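You operate a simulated robot arm through the tools that you are given. There is no shell and no other tool. Be economical: measure what you need, move in short steps, check, and stop when the job is done.

Carry out the task below with a simulated robot arm. There is one attempt and no reset: what you move stays moved.

Task
Take the beige roll from the top of the workbench and leave it in the grey bucket.

It is judged by the outcome, as a careful person would: the job done as asked, and still so three seconds after it is handed in. It fails if anything else is knocked over, pushed out of place, dropped, spilled or broken.

Robot
A 7-joint arm with a two-finger parallel gripper, fixed in place. Base frame: the origin is at the foot of the arm, x ahead of it, y to its left, z up; the work surface is at about z = 0. Readings come in m, degrees, newtons and seconds.
With the tool pointing down near the work surface it reaches from about 0.24 to 0.62 m from the base axis. Its first joint turns from -66.0 to 66.0 degrees. Payload 2.6 kg.
The tool frame sits at the grasp point between the pads (the TCP): z along the fingers, y along the line on which they close. The tips reach 0.03 m beyond it. Largest opening 0.094 m; finger width 0.028, thickness 0.01; the body of the gripper, 0.05 by 0.096 m, starts 0.055 m behind the TCP.
Orientation is that of the tool frame in the base frame, as a unit quaternion [w, x, y, z]. With the fingers straight down and closing along the base's y, the tool's x points along the base's -x, its y along +y and its z along -z.

Tools
- The arm moves only by the tool drive_tool. Its argument "commands" is a list of rows, each a list of 3 entries, a list of its own where there are three numbers: the gripper command, from -1 (shut) to 1 (fully open), values between in proportion, then the shift along the tool's x, y, z in m, then the turn, a rotation vector about the tool's x, y, z in degrees. In form: [[hand, [dx, dy, dz], [rx, ry, rz]], ...]. A call has 1 to 8 rows; each row shifts and turns the commanded pose from where the row before left it, along the tool's axes as they then stand. Rows are played at 5 a second. More than 0.05 m and 8.6 degrees between two rows, or a gripper value outside its range, and nothing of the call is played. A pose out of reach is approached as far as the arm can. The call stops where the force on the tool passes 40 N (or 10 N more than at its start, if that is more) or the arm is blocked; 0.2 s more then pass. Each finger travels about 0.072 m/s and halts on what it meets, pressing with about 37 N; the grip force reading is that of the motor and also rises with nothing between the fingers. The clock runs only during rows and for 0.2 s after the last one: add rows that do not move to give the fingers time. It gives the time, the measured TCP pose, the force on the tool (base axes), the opening and the grip force at its end, in the units of the frame above (readings bear some noise), and new pictures: "show" is both (left out), scene, wrist or none.
- Cameras (640 x 400 px; columns grow to the right, rows downward): "scene" is fixed at [0.0465, 0.4464, 0.5561]; the picture's right is [-0.63, -0.78, 0.00], its down [-0.50, 0.40, -0.77] and it looks along [0.60, -0.48, -0.64] (base axes); focal length 214 px, centre (320, 200). "wrist" rides on the gripper at [-0.037, 0, -0.058] in the tool frame; the picture's right is [0.00, -1.00, 0.00], its down [0.97, 0.00, -0.24] and it looks along [0.24, 0.00, 0.97] (tool axes); focal length 218 px, centre (320, 200). There is no depth. A picture from a camera that has moved, and an enlarged one, comes with that camera's place and axes in the base frame and with its lens.
- inspect(camera, box): a new picture of the part [left, top, right, bottom] of that camera's present view, enlarged. The clock stands still meanwhile.
- finish_job(): hands the job in; it is judged then, once.

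Go step by step. Nothing tells you positions but the pictures and the camera data: compare them with the known pose of the tool, close in by small moves and look again before you grip or let go. The budget is 90 turns and 150 pictures, counting those below and the enlarged ones. Unless the task says otherwise, let go and move clear before handing in, and close with one line.

The tools are called after "Emit:" by a JSON object that holds its "api" and its "payload". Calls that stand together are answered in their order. drive_tool: Moves the arm, as the interface text tells. Its arguments: {"type":"object","properties":{"commands":{"type":"array"},"show":{"type":"string","enum":["both","scene","wrist","none"]}},"required":["commands"]} The other tools are called the same way: inspect (camera, box) takes an enlarged picture of a part of a camera's view; finish_job () hands the job in.

At the start:

```text
t: 0.0
position: [0.2957, -0.012, 0.4594]
tool_rot: [0.0, -0.001, 1.0, 0.0]
contact_force: [0.2, 0.6, -0.4]
width: 0.0938
finger_force: 0.1
```

scene: 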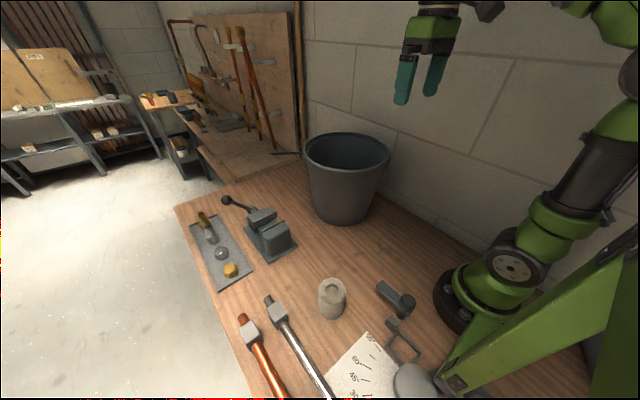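
wrist: 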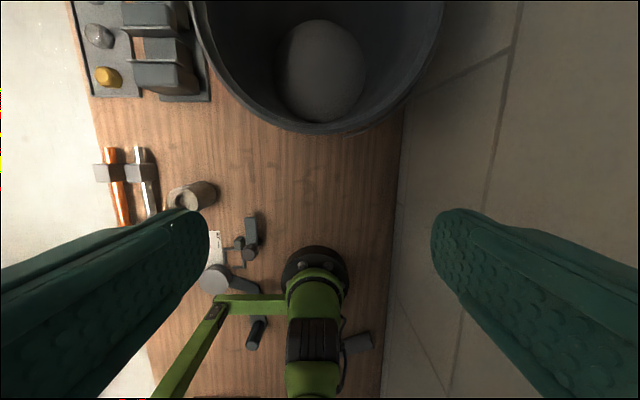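

The roll stands upright at about (0.215, 0.278). The grey bucket is at about (0.49, -0.02), with its rim near z = 0.22. I'll move high over the roll first.

Emit:
{"api": "drive_tool", "payload": {"commands": [[1, [0.013, 0.045, 0.01], [0, 0, 0]], [1, [0.013, 0.045, 0.01], [0, 0, 0]], [1, [0.013, 0.045, 0.01], [0, 0, 0]], [1, [0.013, 0.045, 0.01], [0, 0, 0]], [1, [0.013, 0.045, 0.01], [0, 0, 0]], [1, [0.013, 0.045, 0.01], [0, 0, 0]], [1, [0, 0.015, 0.03], [0, 0, 0]], [1, [0, 0, 0], [0, 0, 0]]]}}

```text
t: 1.8
position: [0.2172, 0.2707, 0.3669]
tool_rot: [0.0, 0.001, 1.0, -0.001]
contact_force: [0.5, -0.3, 0.3]
width: 0.0942
finger_force: 0.0
camera wrist: at [0.2548, 0.2735, 0.4241], right [0.0, -1.0, 0.0], down [-0.97, 0.0, 0.24], along [-0.24, 0.0, -0.97], focal length 218 px, centre (320, 200)
```

scene: 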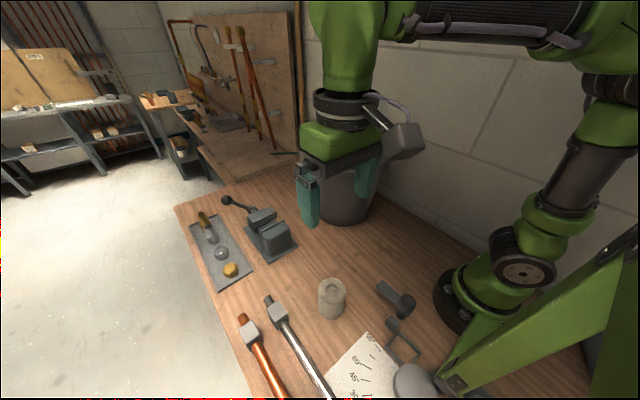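
wrist: 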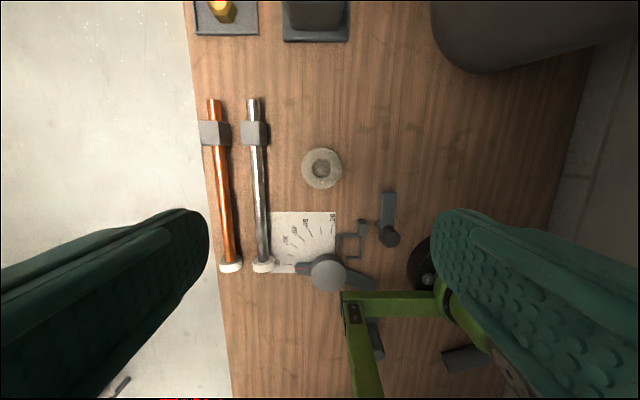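

The roll is almost straight below the tool, centred near (0.221, 0.272), about 0.06 m across and 0.06–0.09 m tall. I'll come down partway and check again.

Emit:
{"api": "drive_tool", "payload": {"commands": [[1, [-0.004, 0.001, 0.04], [0, 0, 0]], [1, [0, 0, 0.045], [0, 0, 0]], [1, [0, 0, 0.045], [0, 0, 0]], [1, [0, 0, 0.045], [0, 0, 0]], [1, [0, 0, 0], [0, 0, 0]]]}}

```text
t: 3.0
position: [0.2221, 0.2728, 0.1941]
tool_rot: [0.0, 0.0, 1.0, 0.0]
contact_force: [-0.7, 0.3, 0.5]
width: 0.0941
finger_force: 0.1
camera wrist: at [0.2598, 0.2736, 0.2501], right [0.0, -1.0, 0.0], down [-0.97, 0.0, 0.24], along [-0.24, 0.0, -0.97], focal length 218 px, centre (320, 200)
```

scene: 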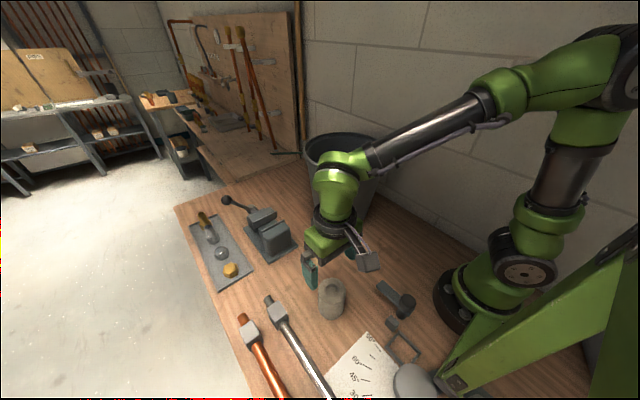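
wrist: 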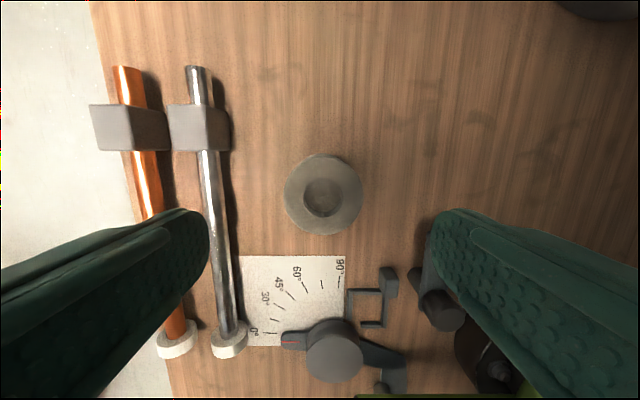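

The roll's top is at about z = 0.072 and it is about 0.064 m wide, centred between the fingers. I'll go down to TCP z ≈ 0.045, still open.

Emit:
{"api": "drive_tool", "payload": {"commands": [[1, [0.001, -0.0015, 0.04], [0, 0, 0]], [1, [0, 0, 0.04], [0, 0, 0]], [1, [0, 0, 0.035], [0, 0, 0]], [1, [0, 0, 0.034], [0, 0, 0]], [1, [0, 0, 0], [0, 0, 0]]]}}

```text
t: 4.2
position: [0.2204, 0.2735, 0.0448]
tool_rot: [0.0, 0.0, 1.0, 0.0]
contact_force: [0.0, 0.1, 0.6]
width: 0.0941
finger_force: 0.0
camera wrist: at [0.2589, 0.2746, 0.101], right [0.0, -1.0, 0.0], down [-0.97, 0.0, 0.24], along [-0.24, 0.0, -0.97], focal length 218 px, centre (320, 200)
```

scene: 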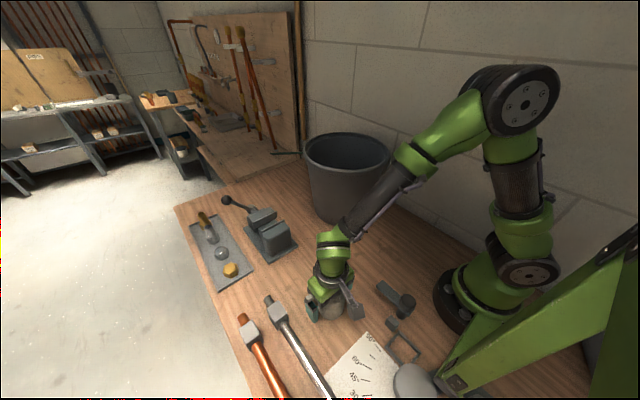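
wrist: 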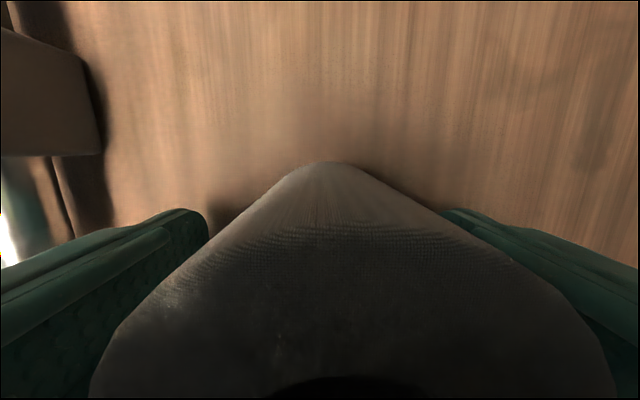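

The roll sits between the fingers with free space on both sides. I'll close on it now.

Emit:
{"api": "drive_tool", "payload": {"commands": [[0.3, [0, 0, 0], [0, 0, 0]], [0, [0, 0, 0], [0, 0, 0]], [-1, [0, 0, 0], [0, 0, 0]], [-1, [0, 0, 0], [0, 0, 0]], [-1, [0, 0, 0], [0, 0, 0]]], "show": "wrist"}}

```text
t: 5.4
position: [0.2211, 0.2734, 0.0466]
tool_rot: [0.0, 0.0, 1.0, 0.0]
contact_force: [-0.4, 0.3, -1.1]
width: 0.0642
finger_force: 36.6
camera wrist: at [0.2589, 0.2747, 0.1014], right [0.0, -1.0, 0.0], down [-0.97, 0.0, 0.24], along [-0.24, 0.0, -0.97], focal length 218 px, centre (320, 200)
```

wrist: 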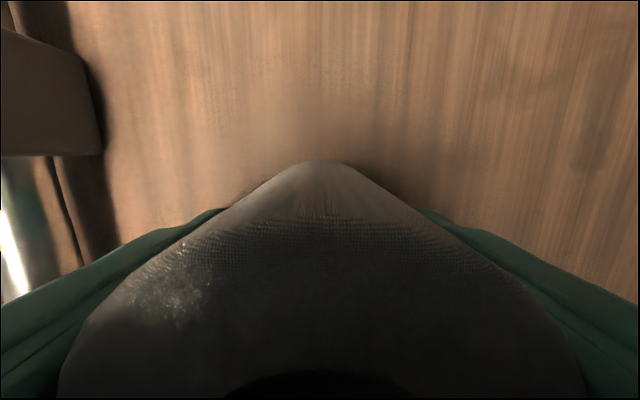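

The grip holds at 0.064 m, which matches the roll's width. I'll lift straight up, slowly at first.

Emit:
{"api": "drive_tool", "payload": {"commands": [[-1, [0, 0, -0.02], [0, 0, 0]], [-1, [0, 0, -0.03], [0, 0, 0]], [-1, [0, 0, -0.04], [0, 0, 0]], [-1, [0, 0, -0.045], [0, 0, 0]], [-1, [0, 0, -0.045], [0, 0, 0]], [-1, [0, 0, -0.045], [0, 0, 0]], [-1, [0, 0, -0.045], [0, 0, 0]], [-1, [0, 0, -0.045], [0, 0, 0]]]}}

```text
t: 7.2
position: [0.2202, 0.2712, 0.3635]
tool_rot: [-0.001, -0.001, 1.0, 0.001]
contact_force: [0.0, 0.4, -1.3]
width: 0.062
finger_force: 36.5
camera wrist: at [0.2581, 0.2727, 0.4193], right [0.0, -1.0, 0.0], down [-0.97, 0.0, 0.24], along [-0.24, 0.0, -0.97], focal length 218 px, centre (320, 200)
```

scene: 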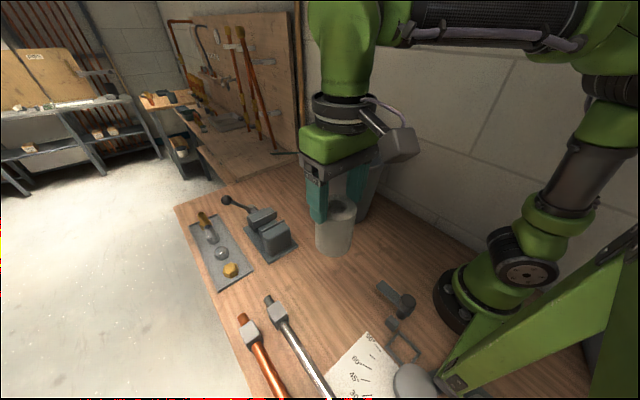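
wrist: 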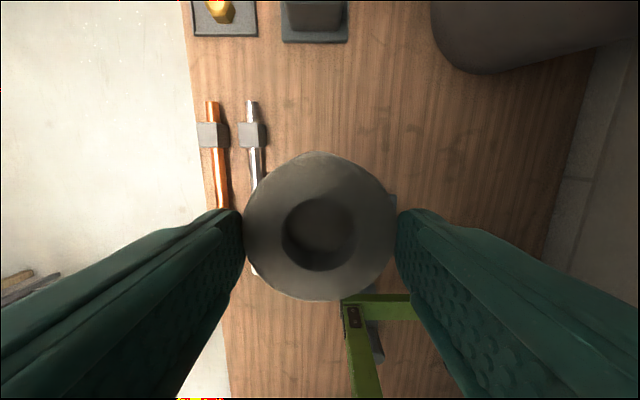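

The roll has slipped down in the fingers during the lift, so I need a closer look before any more time passes.

Emit:
{"api": "inspect", "payload": {"camera": "scene", "box": [270, 120, 430, 280]}}

Emit:
{"api": "inspect", "payload": {"camera": "wrist", "box": [200, 130, 440, 320]}}

```text
2.50 times, centred on (350, 200) of scene
camera zoom: at [0.0465, 0.4464, 0.5561], right [-0.63, -0.78, 0.0], down [-0.5, 0.4, -0.77], along [0.6, -0.48, -0.64], focal length 536 px, centre (245, 200)
```

zoom: 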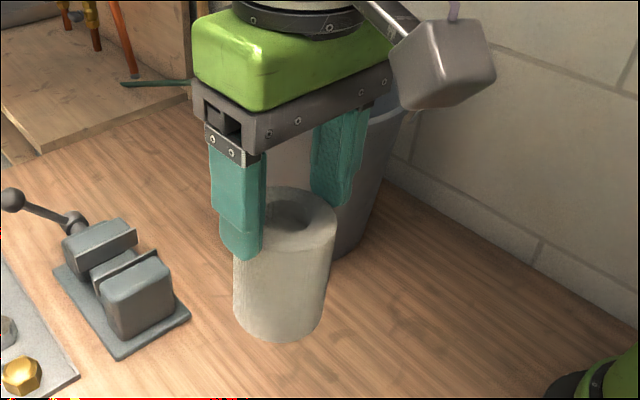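

```text
2.11 times, centred on (320, 225) of wrist
camera zoom: at [0.2581, 0.2727, 0.4193], right [0.0, -1.0, 0.0], down [-0.97, 0.0, 0.24], along [-0.24, 0.0, -0.97], focal length 460 px, centre (320, 147)
```

zoom: 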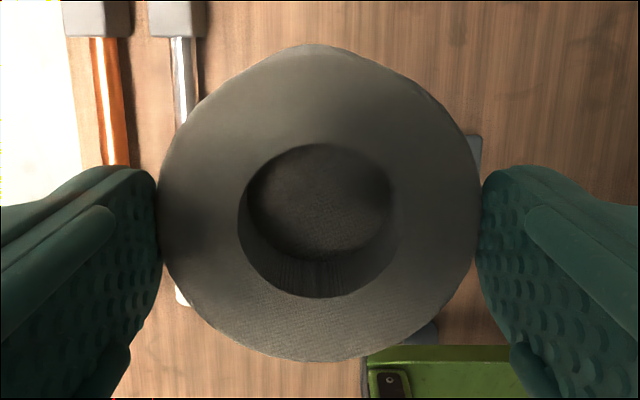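

The roll is narrower toward the top and creeping out; only about a centimetre is still held. Its place on the bench is right below, so I'll set it straight back down and grip it again.

Emit:
{"api": "drive_tool", "payload": {"commands": [[-1, [0, 0, 0.05], [0, 0, 0]], [-1, [0, 0, 0.05], [0, 0, 0]], [-1, [0, 0, 0.05], [0, 0, 0]], [-1, [0, 0, 0.05], [0, 0, 0]], [-1, [0, 0, 0.05], [0, 0, 0]], [-1, [0, 0, 0.015], [0, 0, 0]]]}}

```text
t: 8.6
position: [0.2205, 0.2751, 0.1048]
tool_rot: [0.005, 0.001, 1.0, 0.005]
contact_force: [0.7, 0.8, 1.9]
width: 0.0619
finger_force: 36.9
stopped in row 6: the force on the tool passed its limit (the readings are from after the stop); the commanded pose is now the measured one
camera wrist: at [0.2582, 0.2759, 0.1615], right [0.0, -1.0, -0.01], down [-0.97, 0.0, 0.23], along [-0.23, 0.01, -0.97], focal length 218 px, centre (320, 200)
```

scene: 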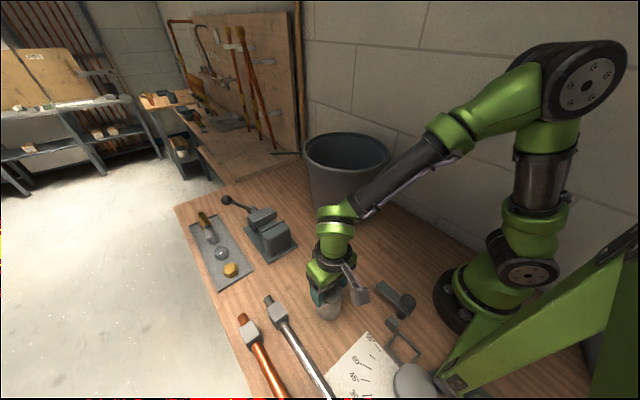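
wrist: 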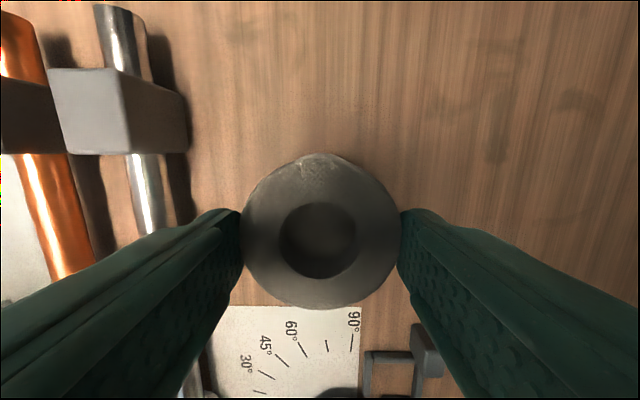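

The roll came back down and is touching the bench at its old place, upright in the grip. I'll open and look.

Emit:
{"api": "drive_tool", "payload": {"commands": [[0.6, [0, 0, 0], [0, 0, 0]], [1, [0, 0, 0], [0, 0, 0]], [1, [0, 0, -0.02], [0, 0, 0]], [1, [0, 0, 0], [0, 0, 0]]]}}

Emit:
{"api": "inspect", "payload": {"camera": "scene", "box": [270, 230, 400, 340]}}

```text
t: 9.6
position: [0.2201, 0.2766, 0.1246]
tool_rot: [0.006, 0.0, 1.0, 0.005]
contact_force: [-0.3, 0.5, 0.4]
width: 0.0939
finger_force: 0.2
camera wrist: at [0.2575, 0.2759, 0.1812], right [0.0, -1.0, -0.01], down [-0.97, 0.0, 0.23], along [-0.23, 0.01, -0.97], focal length 218 px, centre (320, 200)
```

scene: 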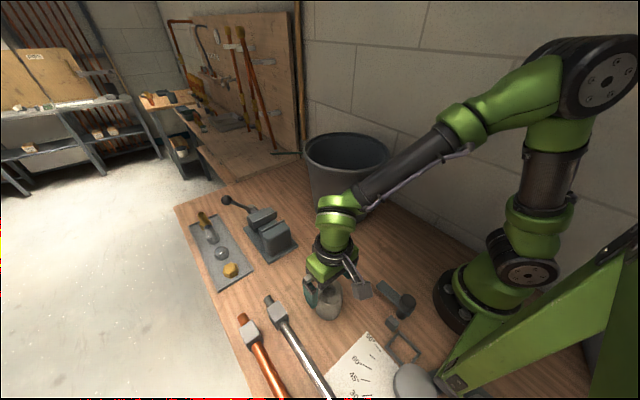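
wrist: 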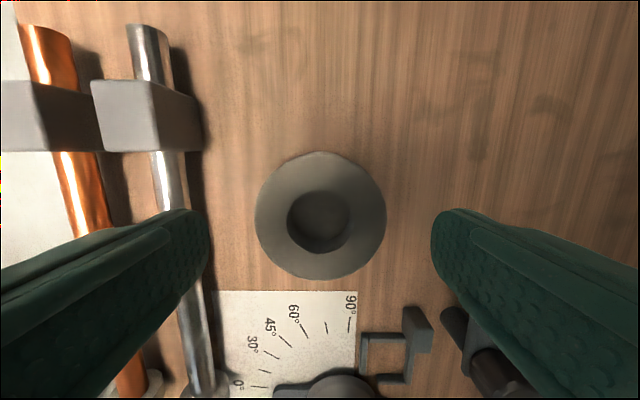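

```text
3.64 times, centred on (335, 285) of scene
camera zoom: at [0.0465, 0.4464, 0.5561], right [-0.63, -0.78, 0.0], down [-0.5, 0.4, -0.77], along [0.6, -0.48, -0.64], focal length 780 px, centre (266, -109)
```

zoom: 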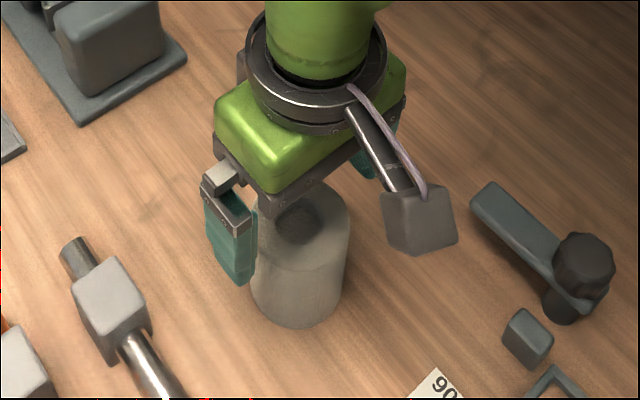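

The roll stands upright and undisturbed at about (0.226, 0.277). I'll go lower this time, centre on it, regrip, and make a small test lift to see how it slips.

Emit:
{"api": "drive_tool", "payload": {"commands": [[1, [-0.005, 0, 0.03], [0.57, 0.7, 0]], [1, [0, 0, 0.03], [0, 0, 0]], [1, [0, 0, 0.026], [0, 0, 0]], [1, [0, 0, 0], [0, 0, 0]], [0.2, [0, 0, 0], [0, 0, 0]], [-1, [0, 0, 0], [0, 0, 0]], [-1, [0, 0, 0], [0, 0, 0]], [-1, [0, 0, 0], [0, 0, 0]]]}}

```text
t: 11.4
position: [0.2264, 0.2766, 0.0396]
tool_rot: [-0.001, 0.0, 1.0, 0.0]
contact_force: [0.2, 0.5, 0.7]
width: 0.0649
finger_force: 37.2
camera wrist: at [0.2637, 0.2771, 0.0954], right [0.0, -1.0, 0.0], down [-0.97, 0.0, 0.24], along [-0.24, 0.0, -0.97], focal length 218 px, centre (320, 200)
```

scene: 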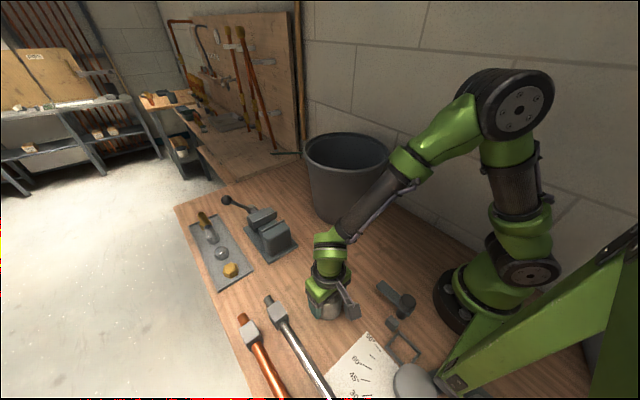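
wrist: 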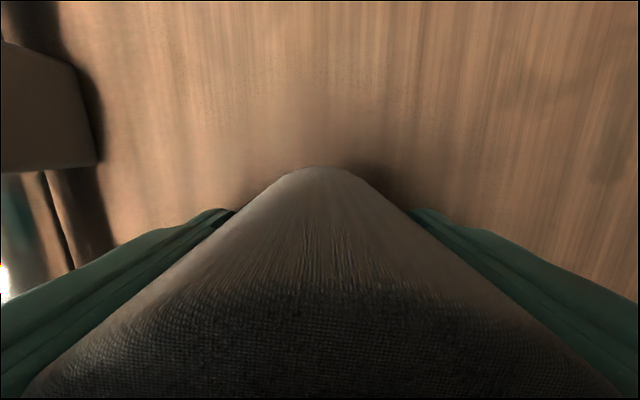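

The grip is now lower and centred. I'll test with a gentle 2 cm lift and a short hold.

Emit:
{"api": "drive_tool", "payload": {"commands": [[-1, [0, 0, -0.005], [0, 0, 0]], [-1, [0, 0, -0.008], [0, 0, 0]], [-1, [0, 0, -0.007], [0, 0, 0]], [-1, [0, 0, 0], [0, 0, 0]]]}}

Emit:
{"api": "inspect", "payload": {"camera": "scene", "box": [270, 230, 400, 340]}}

```text
t: 12.4
position: [0.2274, 0.2751, 0.0578]
tool_rot: [-0.002, 0.001, 1.0, 0.0]
contact_force: [0.4, 0.0, -1.2]
width: 0.0646
finger_force: 37.2
camera wrist: at [0.2637, 0.2766, 0.115], right [0.0, -1.0, 0.0], down [-0.97, 0.0, 0.24], along [-0.24, 0.0, -0.97], focal length 218 px, centre (320, 200)
```

scene: 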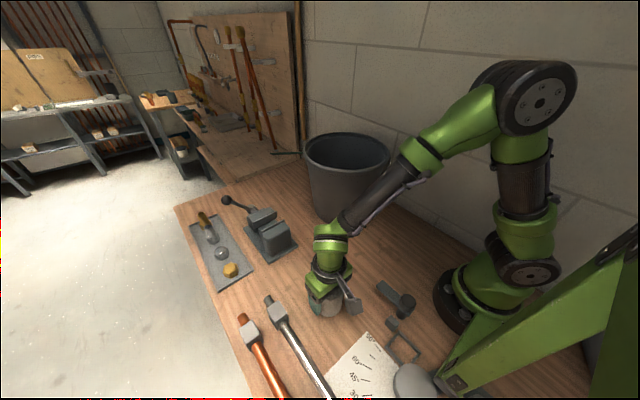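
wrist: 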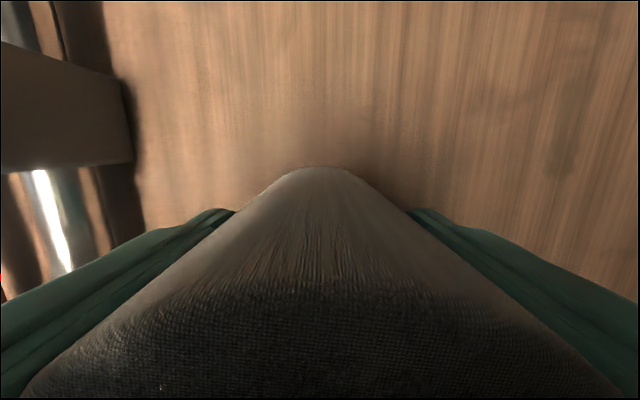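

```text
3.64 times, centred on (335, 285) of scene
camera zoom: at [0.0465, 0.4464, 0.5561], right [-0.63, -0.78, 0.0], down [-0.5, 0.4, -0.77], along [0.6, -0.48, -0.64], focal length 780 px, centre (266, -109)
```

zoom: 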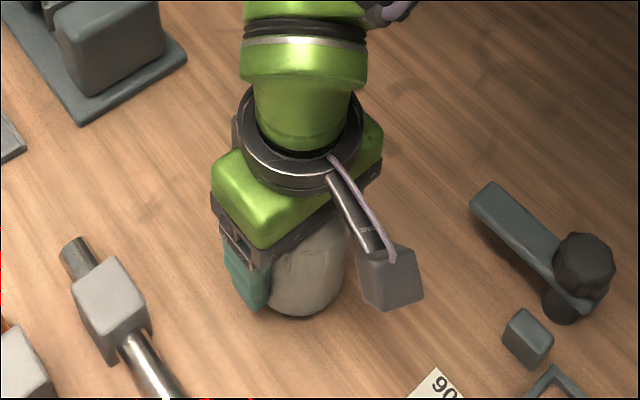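

The roll rose with the gripper and did not slip. I'll lift more slowly this time and check partway.

Emit:
{"api": "drive_tool", "payload": {"commands": [[-1, [0, 0, -0.01], [0, 0, 0]], [-1, [0, 0, -0.015], [0, 0, 0]], [-1, [0, 0, -0.015], [0, 0, 0]], [-1, [0, 0, -0.01], [0, 0, 0]], [-1, [0, 0, 0], [0, 0, 0]]], "show": "wrist"}}

```text
t: 13.6
position: [0.2264, 0.2771, 0.108]
tool_rot: [-0.001, 0.0, 1.0, 0.0]
contact_force: [0.5, -0.6, -1.3]
width: 0.0647
finger_force: 36.5
camera wrist: at [0.2639, 0.2776, 0.1648], right [0.0, -1.0, 0.0], down [-0.97, 0.0, 0.24], along [-0.24, 0.0, -0.97], focal length 218 px, centre (320, 200)
```

wrist: 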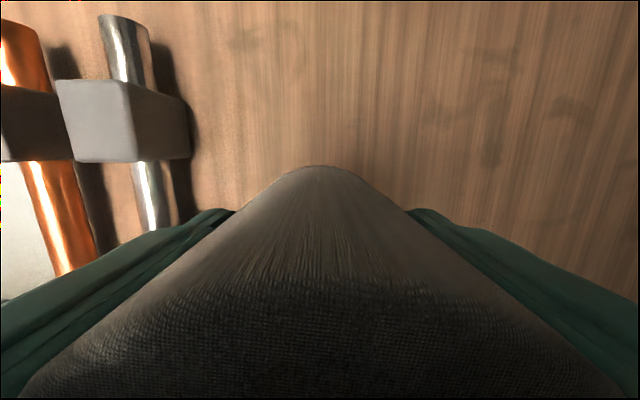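

Still no slip. I'll keep lifting at this gentle pace.

Emit:
{"api": "drive_tool", "payload": {"commands": [[-1, [0, 0, -0.012], [0, 0, 0]], [-1, [0, 0, -0.018], [0, 0, 0]], [-1, [0, 0, -0.022], [0, 0, 0]], [-1, [0, 0, -0.022], [0, 0, 0]], [-1, [0, 0, -0.02], [0, 0, 0]], [-1, [0, 0, -0.012], [0, 0, 0]], [-1, [0, 0, 0], [0, 0, 0]]]}}

```text
t: 15.2
position: [0.2269, 0.2742, 0.2156]
tool_rot: [-0.001, 0.0, 1.0, 0.0]
contact_force: [0.0, 0.3, -0.1]
width: 0.0646
finger_force: 37.4
camera wrist: at [0.2639, 0.2762, 0.2716], right [0.0, -1.0, 0.0], down [-0.97, 0.0, 0.24], along [-0.24, 0.0, -0.97], focal length 218 px, centre (320, 200)
```

scene: 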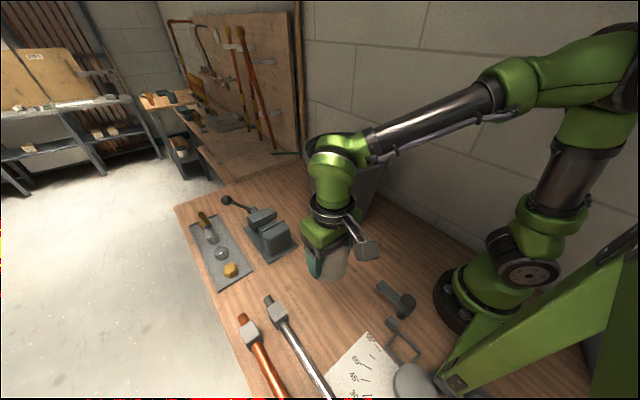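
wrist: 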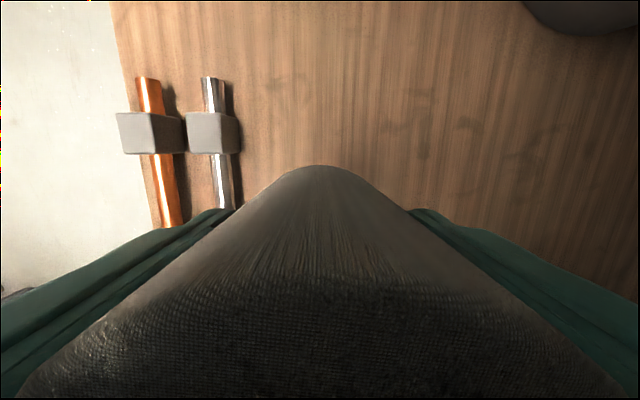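

The grip is steady. I'll go up to about z = 0.33 so the roll clears the bucket rim.

Emit:
{"api": "drive_tool", "payload": {"commands": [[-1, [0, 0, -0.012], [0, 0, 0]], [-1, [0, 0, -0.02], [0, 0, 0]], [-1, [0, 0, -0.024], [0, 0, 0]], [-1, [0, 0, -0.024], [0, 0, 0]], [-1, [0, 0, -0.022], [0, 0, 0]], [-1, [0, 0, -0.014], [0, 0, 0]], [-1, [0, 0, 0], [0, 0, 0]]]}}

```text
t: 16.8
position: [0.2273, 0.2762, 0.3304]
tool_rot: [-0.001, 0.0, 1.0, 0.001]
contact_force: [0.7, 0.0, -1.6]
width: 0.0643
finger_force: 36.5
camera wrist: at [0.2644, 0.2773, 0.3865], right [0.0, -1.0, 0.0], down [-0.97, 0.0, 0.24], along [-0.24, 0.0, -0.97], focal length 218 px, centre (320, 200)
```

scene: 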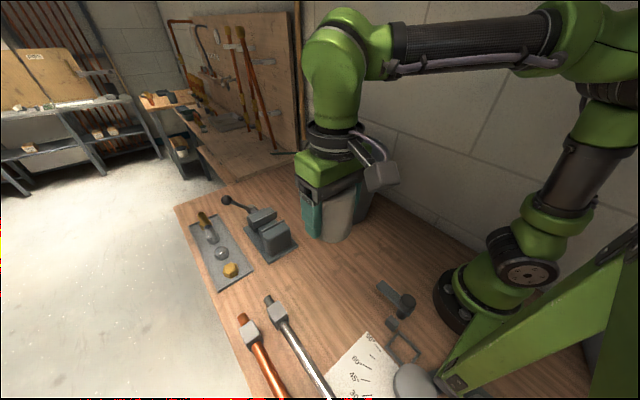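
wrist: 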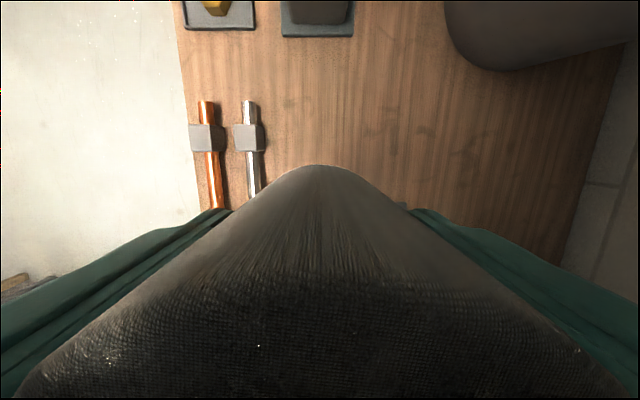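

The roll holds with no slip at z = 0.33 and its bottom is well above the rim. I'll carry it level toward the bucket, gently.

Emit:
{"api": "drive_tool", "payload": {"commands": [[-1, [-0.007, -0.008, 0], [0, 0, 0]], [-1, [-0.013, -0.0145, 0], [0, 0, 0]], [-1, [-0.018, -0.02, 0], [0, 0, 0]], [-1, [-0.02, -0.0225, 0], [0, 0, 0]], [-1, [-0.02, -0.0225, 0], [0, 0, 0]], [-1, [-0.02, -0.0225, 0], [0, 0, 0]], [-1, [-0.018, -0.02, 0], [0, 0, 0]], [-1, [-0.012, -0.0135, 0], [0, 0, 0]]]}}

```text
t: 18.6
position: [0.3559, 0.1313, 0.329]
tool_rot: [-0.002, 0.002, 1.0, 0.001]
contact_force: [-0.3, 0.1, -1.3]
width: 0.0645
finger_force: 37.0
camera wrist: at [0.3927, 0.132, 0.3859], right [0.0, -1.0, 0.0], down [-0.97, 0.0, 0.24], along [-0.24, 0.0, -0.97], focal length 218 px, centre (320, 200)
```

scene: 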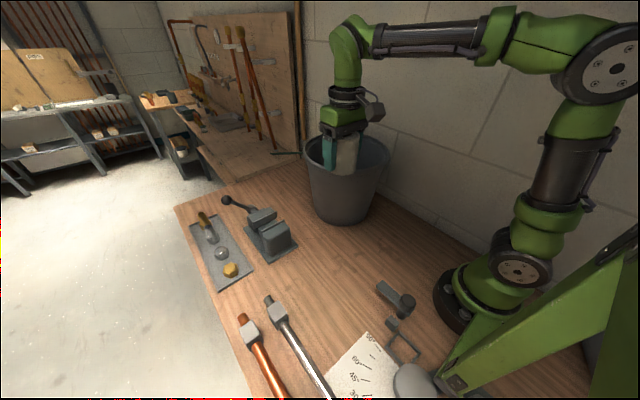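
wrist: 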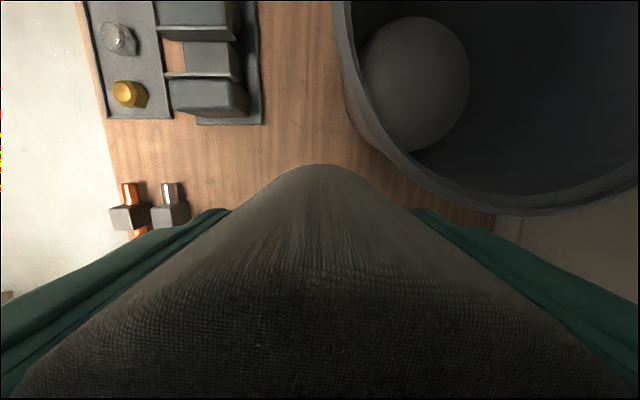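

The bucket centre checks out at about (0.487, -0.018), with an opening radius near 0.14 m. I'll move the rest of the way over it.

Emit:
{"api": "drive_tool", "payload": {"commands": [[-1, [-0.009, -0.01, 0], [0, 0, 0]], [-1, [-0.015, -0.017, 0], [0, 0, 0]], [-1, [-0.02, -0.0225, 0], [0, 0, 0]], [-1, [-0.022, -0.025, 0], [0, 0, 0]], [-1, [-0.022, -0.025, 0], [0, 0, 0]], [-1, [-0.02, -0.0225, 0], [0, 0, 0]], [-1, [-0.015, -0.017, 0], [0, 0, 0]], [-1, [-0.008, -0.01, 0], [0, 0, 0]]]}}

```text
t: 20.4
position: [0.4865, -0.0178, 0.3287]
tool_rot: [-0.002, 0.001, 1.0, 0.0]
contact_force: [-0.8, 0.6, -1.2]
width: 0.064
finger_force: 37.0
camera wrist: at [0.5237, -0.0163, 0.3853], right [0.0, -1.0, 0.0], down [-0.97, 0.0, 0.24], along [-0.24, 0.0, -0.97], focal length 218 px, centre (320, 200)
```

scene: 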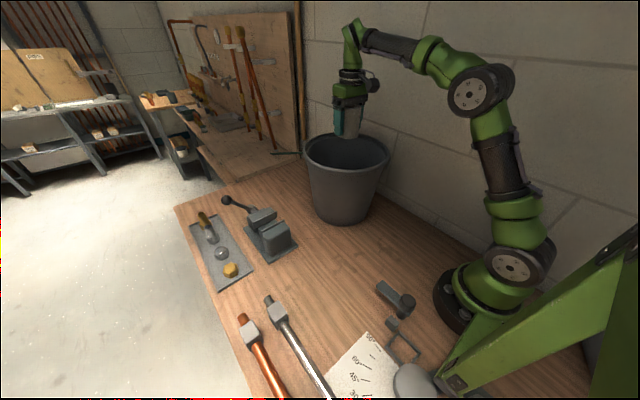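
wrist: 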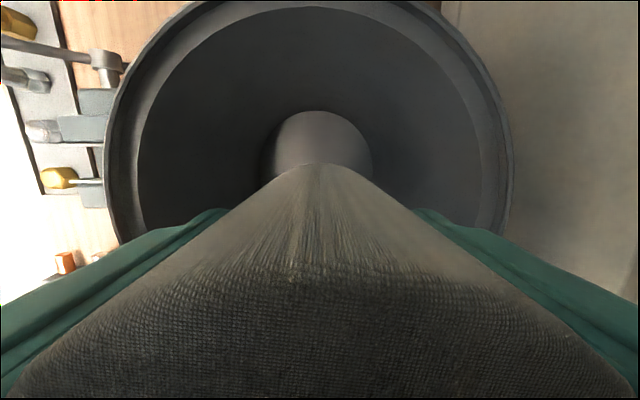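

The roll is over the bucket, with the opening centred around it. I'll lower it inside with care.

Emit:
{"api": "drive_tool", "payload": {"commands": [[-1, [0, 0.004, 0.012], [0, 0, 0]], [-1, [0, 0, 0.02], [0, 0, 0]], [-1, [0, 0, 0.025], [0, 0, 0]], [-1, [0, 0, 0.025], [0, 0, 0]], [-1, [0, 0, 0.025], [0, 0, 0]], [-1, [0, 0, 0.02], [0, 0, 0]], [-1, [0, 0, 0.012], [0, 0, 0]], [-1, [0, 0, 0], [0, 0, 0]]]}}

Emit:
{"api": "inspect", "payload": {"camera": "scene", "box": [270, 40, 470, 240]}}

```text
t: 22.2
position: [0.4862, -0.0124, 0.1904]
tool_rot: [-0.001, 0.0, 1.0, 0.0]
contact_force: [-0.1, 0.2, -1.8]
width: 0.0637
finger_force: 36.6
camera wrist: at [0.5232, -0.0118, 0.2475], right [0.0, -1.0, 0.0], down [-0.97, 0.0, 0.24], along [-0.24, 0.0, -0.97], focal length 218 px, centre (320, 200)
```

scene: 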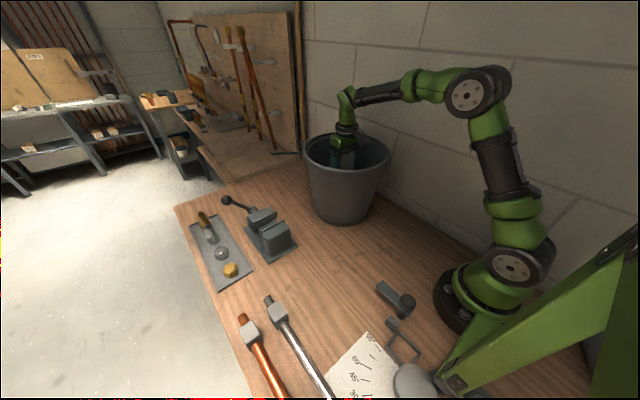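
wrist: 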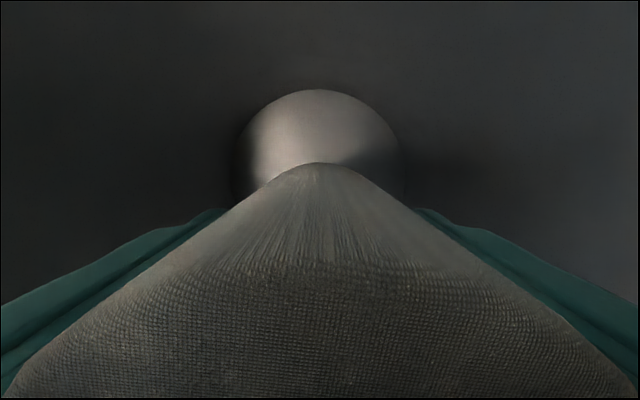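

```text
2.00 times, centred on (370, 140) of scene
camera zoom: at [0.0465, 0.4464, 0.5561], right [-0.63, -0.78, 0.0], down [-0.5, 0.4, -0.77], along [0.6, -0.48, -0.64], focal length 429 px, centre (220, 320)
```

zoom: 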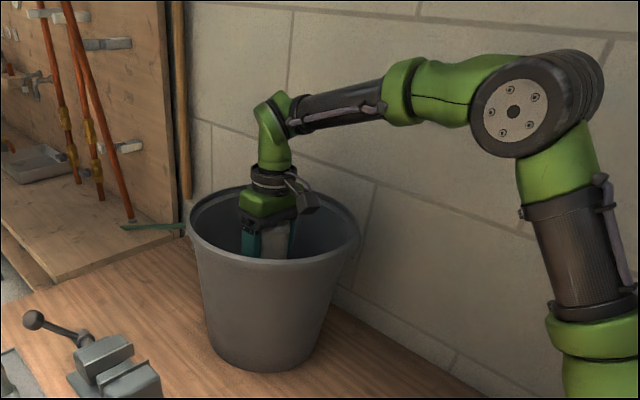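

The gripper is going into the bucket with room all round, and the forearm is well above the rim. I'll lower about 9 cm more.

Emit:
{"api": "drive_tool", "payload": {"commands": [[-1, [0, 0, 0.012], [0, 0, 0]], [-1, [0, 0, 0.018], [0, 0, 0]], [-1, [0, 0, 0.018], [0, 0, 0]], [-1, [0, 0, 0.018], [0, 0, 0]], [-1, [0, 0, 0.015], [0, 0, 0]], [-1, [0, 0, 0.009], [0, 0, 0]], [-1, [0, 0, 0], [0, 0, 0]]]}}

Emit:
{"api": "inspect", "payload": {"camera": "scene", "box": [270, 40, 470, 240]}}

```text
t: 23.8
position: [0.4846, -0.0137, 0.1003]
tool_rot: [-0.002, 0.001, 1.0, 0.0]
contact_force: [0.2, 1.3, -1.1]
width: 0.0638
finger_force: 36.9
camera wrist: at [0.5224, -0.0127, 0.1571], right [0.0, -1.0, 0.0], down [-0.97, 0.0, 0.24], along [-0.24, 0.0, -0.97], focal length 218 px, centre (320, 200)
```

scene: 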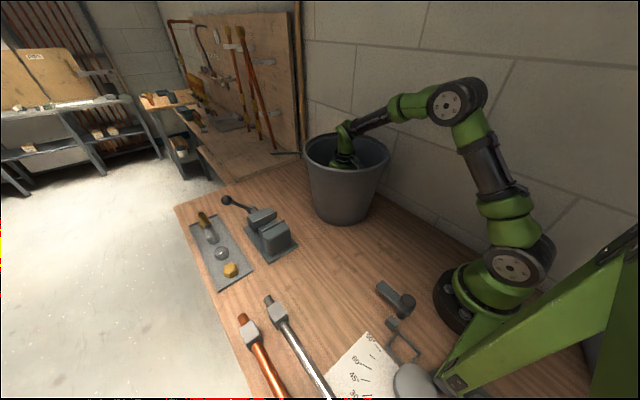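
wrist: 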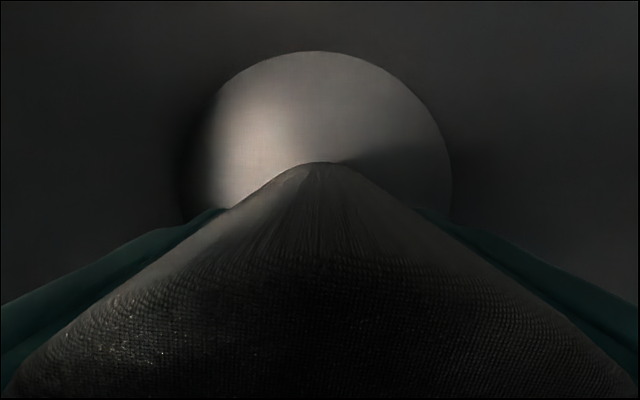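

```text
2.00 times, centred on (370, 140) of scene
camera zoom: at [0.0465, 0.4464, 0.5561], right [-0.63, -0.78, 0.0], down [-0.5, 0.4, -0.77], along [0.6, -0.48, -0.64], focal length 429 px, centre (220, 320)
```

zoom: 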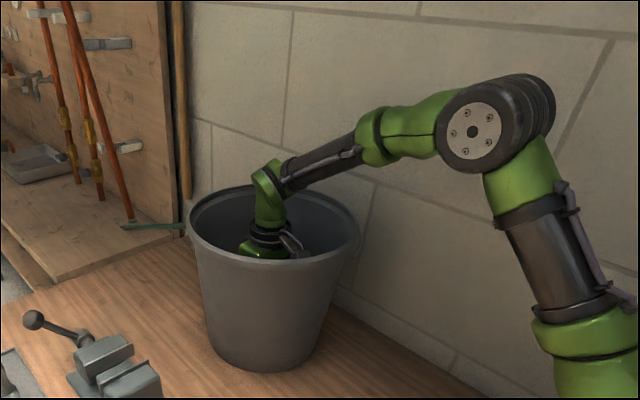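

There is still room, and the forearm is above the rim. I'll go 3 cm lower, slowly, to make the release nearly touch-down.

Emit:
{"api": "drive_tool", "payload": {"commands": [[-1, [0, 0, 0.01], [0, 0, 0]], [-1, [0, 0, 0.012], [0, 0, 0]], [-1, [0, 0, 0.01], [0, 0, 0]], [-1, [0, 0, 0], [0, 0, 0]]]}}

Emit:
{"api": "inspect", "payload": {"camera": "scene", "box": [290, 90, 410, 230]}}

```text
t: 24.8
position: [0.4854, -0.0145, 0.0709]
tool_rot: [-0.001, -0.001, 1.0, 0.0]
contact_force: [-0.2, 0.7, -0.3]
width: 0.0637
finger_force: 36.7
camera wrist: at [0.5234, -0.0126, 0.1264], right [0.0, -1.0, 0.0], down [-0.97, 0.0, 0.24], along [-0.24, 0.0, -0.97], focal length 218 px, centre (320, 200)
```

scene: 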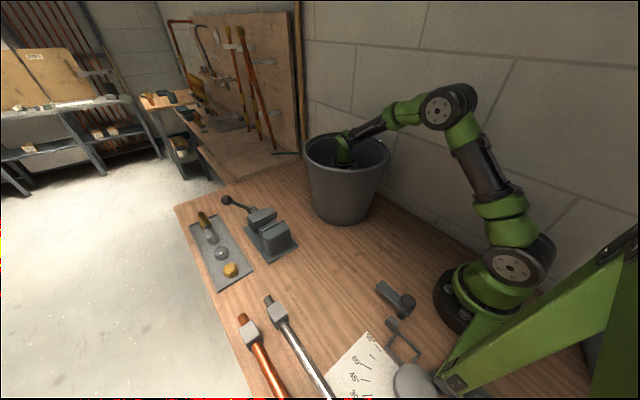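
wrist: 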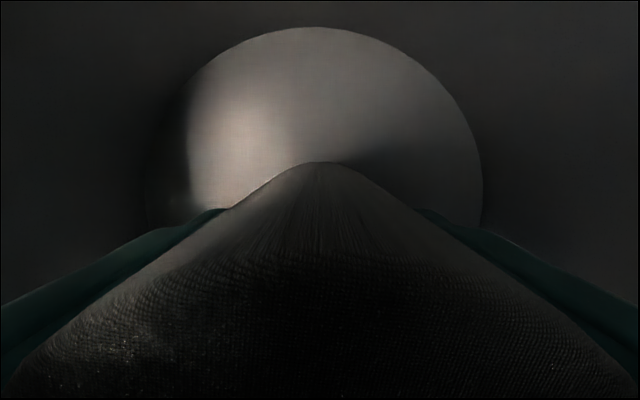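

```text
2.86 times, centred on (350, 160) of scene
camera zoom: at [0.0465, 0.4464, 0.5561], right [-0.63, -0.78, 0.0], down [-0.5, 0.4, -0.77], along [0.6, -0.48, -0.64], focal length 613 px, centre (234, 314)
```

zoom: 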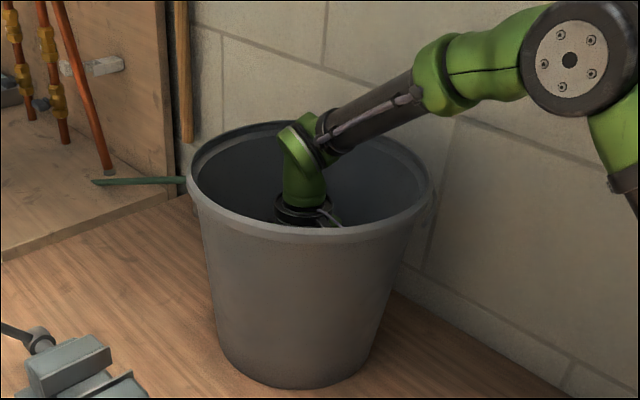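

The roll's base is within 2–3 cm of the bucket floor and the forearm is near the rim, so this is low enough. I'll open here.

Emit:
{"api": "drive_tool", "payload": {"commands": [[0.5, [0, 0, 0], [0, 0, 0]], [1, [0, 0, 0], [0, 0, 0]], [1, [0, 0, 0], [0, 0, 0]], [1, [0, 0, 0], [0, 0, 0]]]}}

```text
t: 25.8
position: [0.4865, -0.0138, 0.0708]
tool_rot: [-0.001, 0.001, 1.0, 0.0]
contact_force: [-0.3, 0.3, -0.1]
width: 0.094
finger_force: 0.0
camera wrist: at [0.5234, -0.0126, 0.1265], right [0.0, -1.0, 0.0], down [-0.97, 0.0, 0.24], along [-0.24, 0.0, -0.97], focal length 218 px, centre (320, 200)
```

scene: 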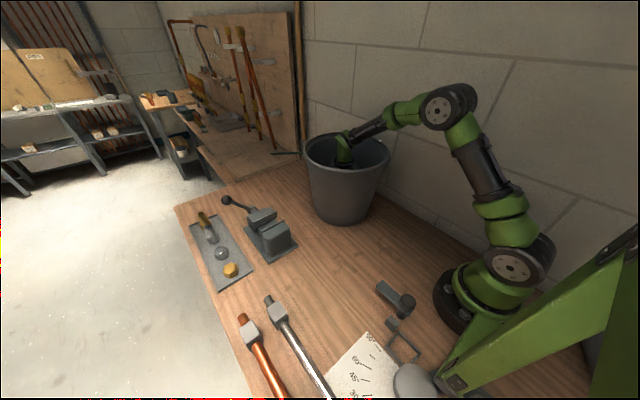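
wrist: 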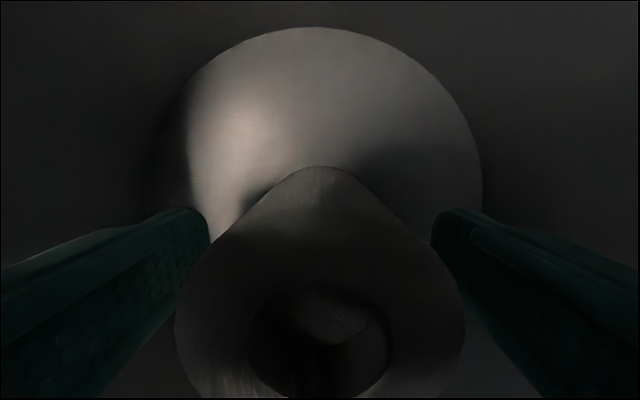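

The roll is free and stands upright on the bucket floor. I'll withdraw straight up.

Emit:
{"api": "drive_tool", "payload": {"commands": [[1, [0, 0, -0.02], [0, 0, 0]], [1, [0, 0, -0.04], [0, 0, 0]], [1, [0, 0, -0.045], [0, 0, 0]], [1, [0, 0, -0.045], [0, 0, 0]], [1, [0, 0, -0.045], [0, 0, 0]], [1, [0, 0, -0.045], [0, 0, 0]], [1, [0, 0, -0.03], [0, 0, 0]], [1, [0, 0, 0], [0, 0, 0]]]}}

```text
t: 27.6
position: [0.4856, -0.0117, 0.3411]
tool_rot: [-0.001, 0.0, 1.0, 0.0]
contact_force: [-0.6, -0.5, 0.6]
width: 0.094
finger_force: 0.1
camera wrist: at [0.5222, -0.0107, 0.3975], right [0.0, -1.0, 0.0], down [-0.97, 0.0, 0.24], along [-0.24, 0.0, -0.97], focal length 218 px, centre (320, 200)
```

scene: 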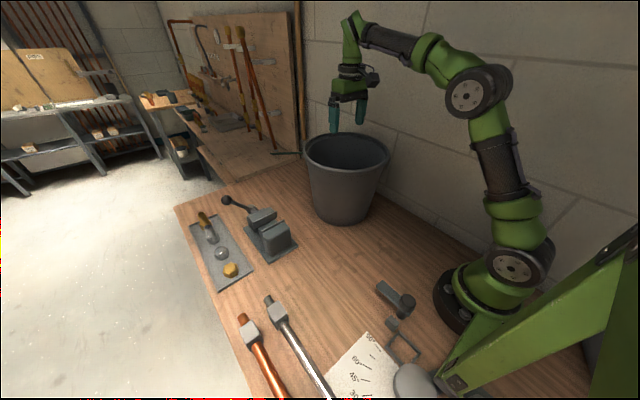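
wrist: 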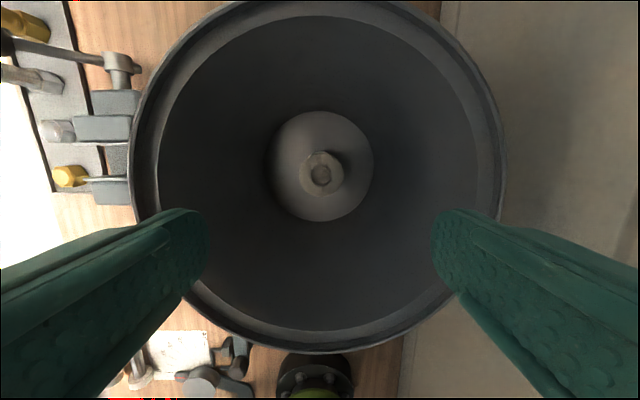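

The roll stands in the bucket, the gripper is clear above the rim, and everything else is where it was. I'll hand the job in.

Emit:
{"api": "finish_job", "payload": {}}

```text
The job is handed in.
```

The beige roll is standing in the grey bucket and nothing else was moved. It slipped in the grip on the first lift, so I set it back in place and regripped it lower before carrying it over.
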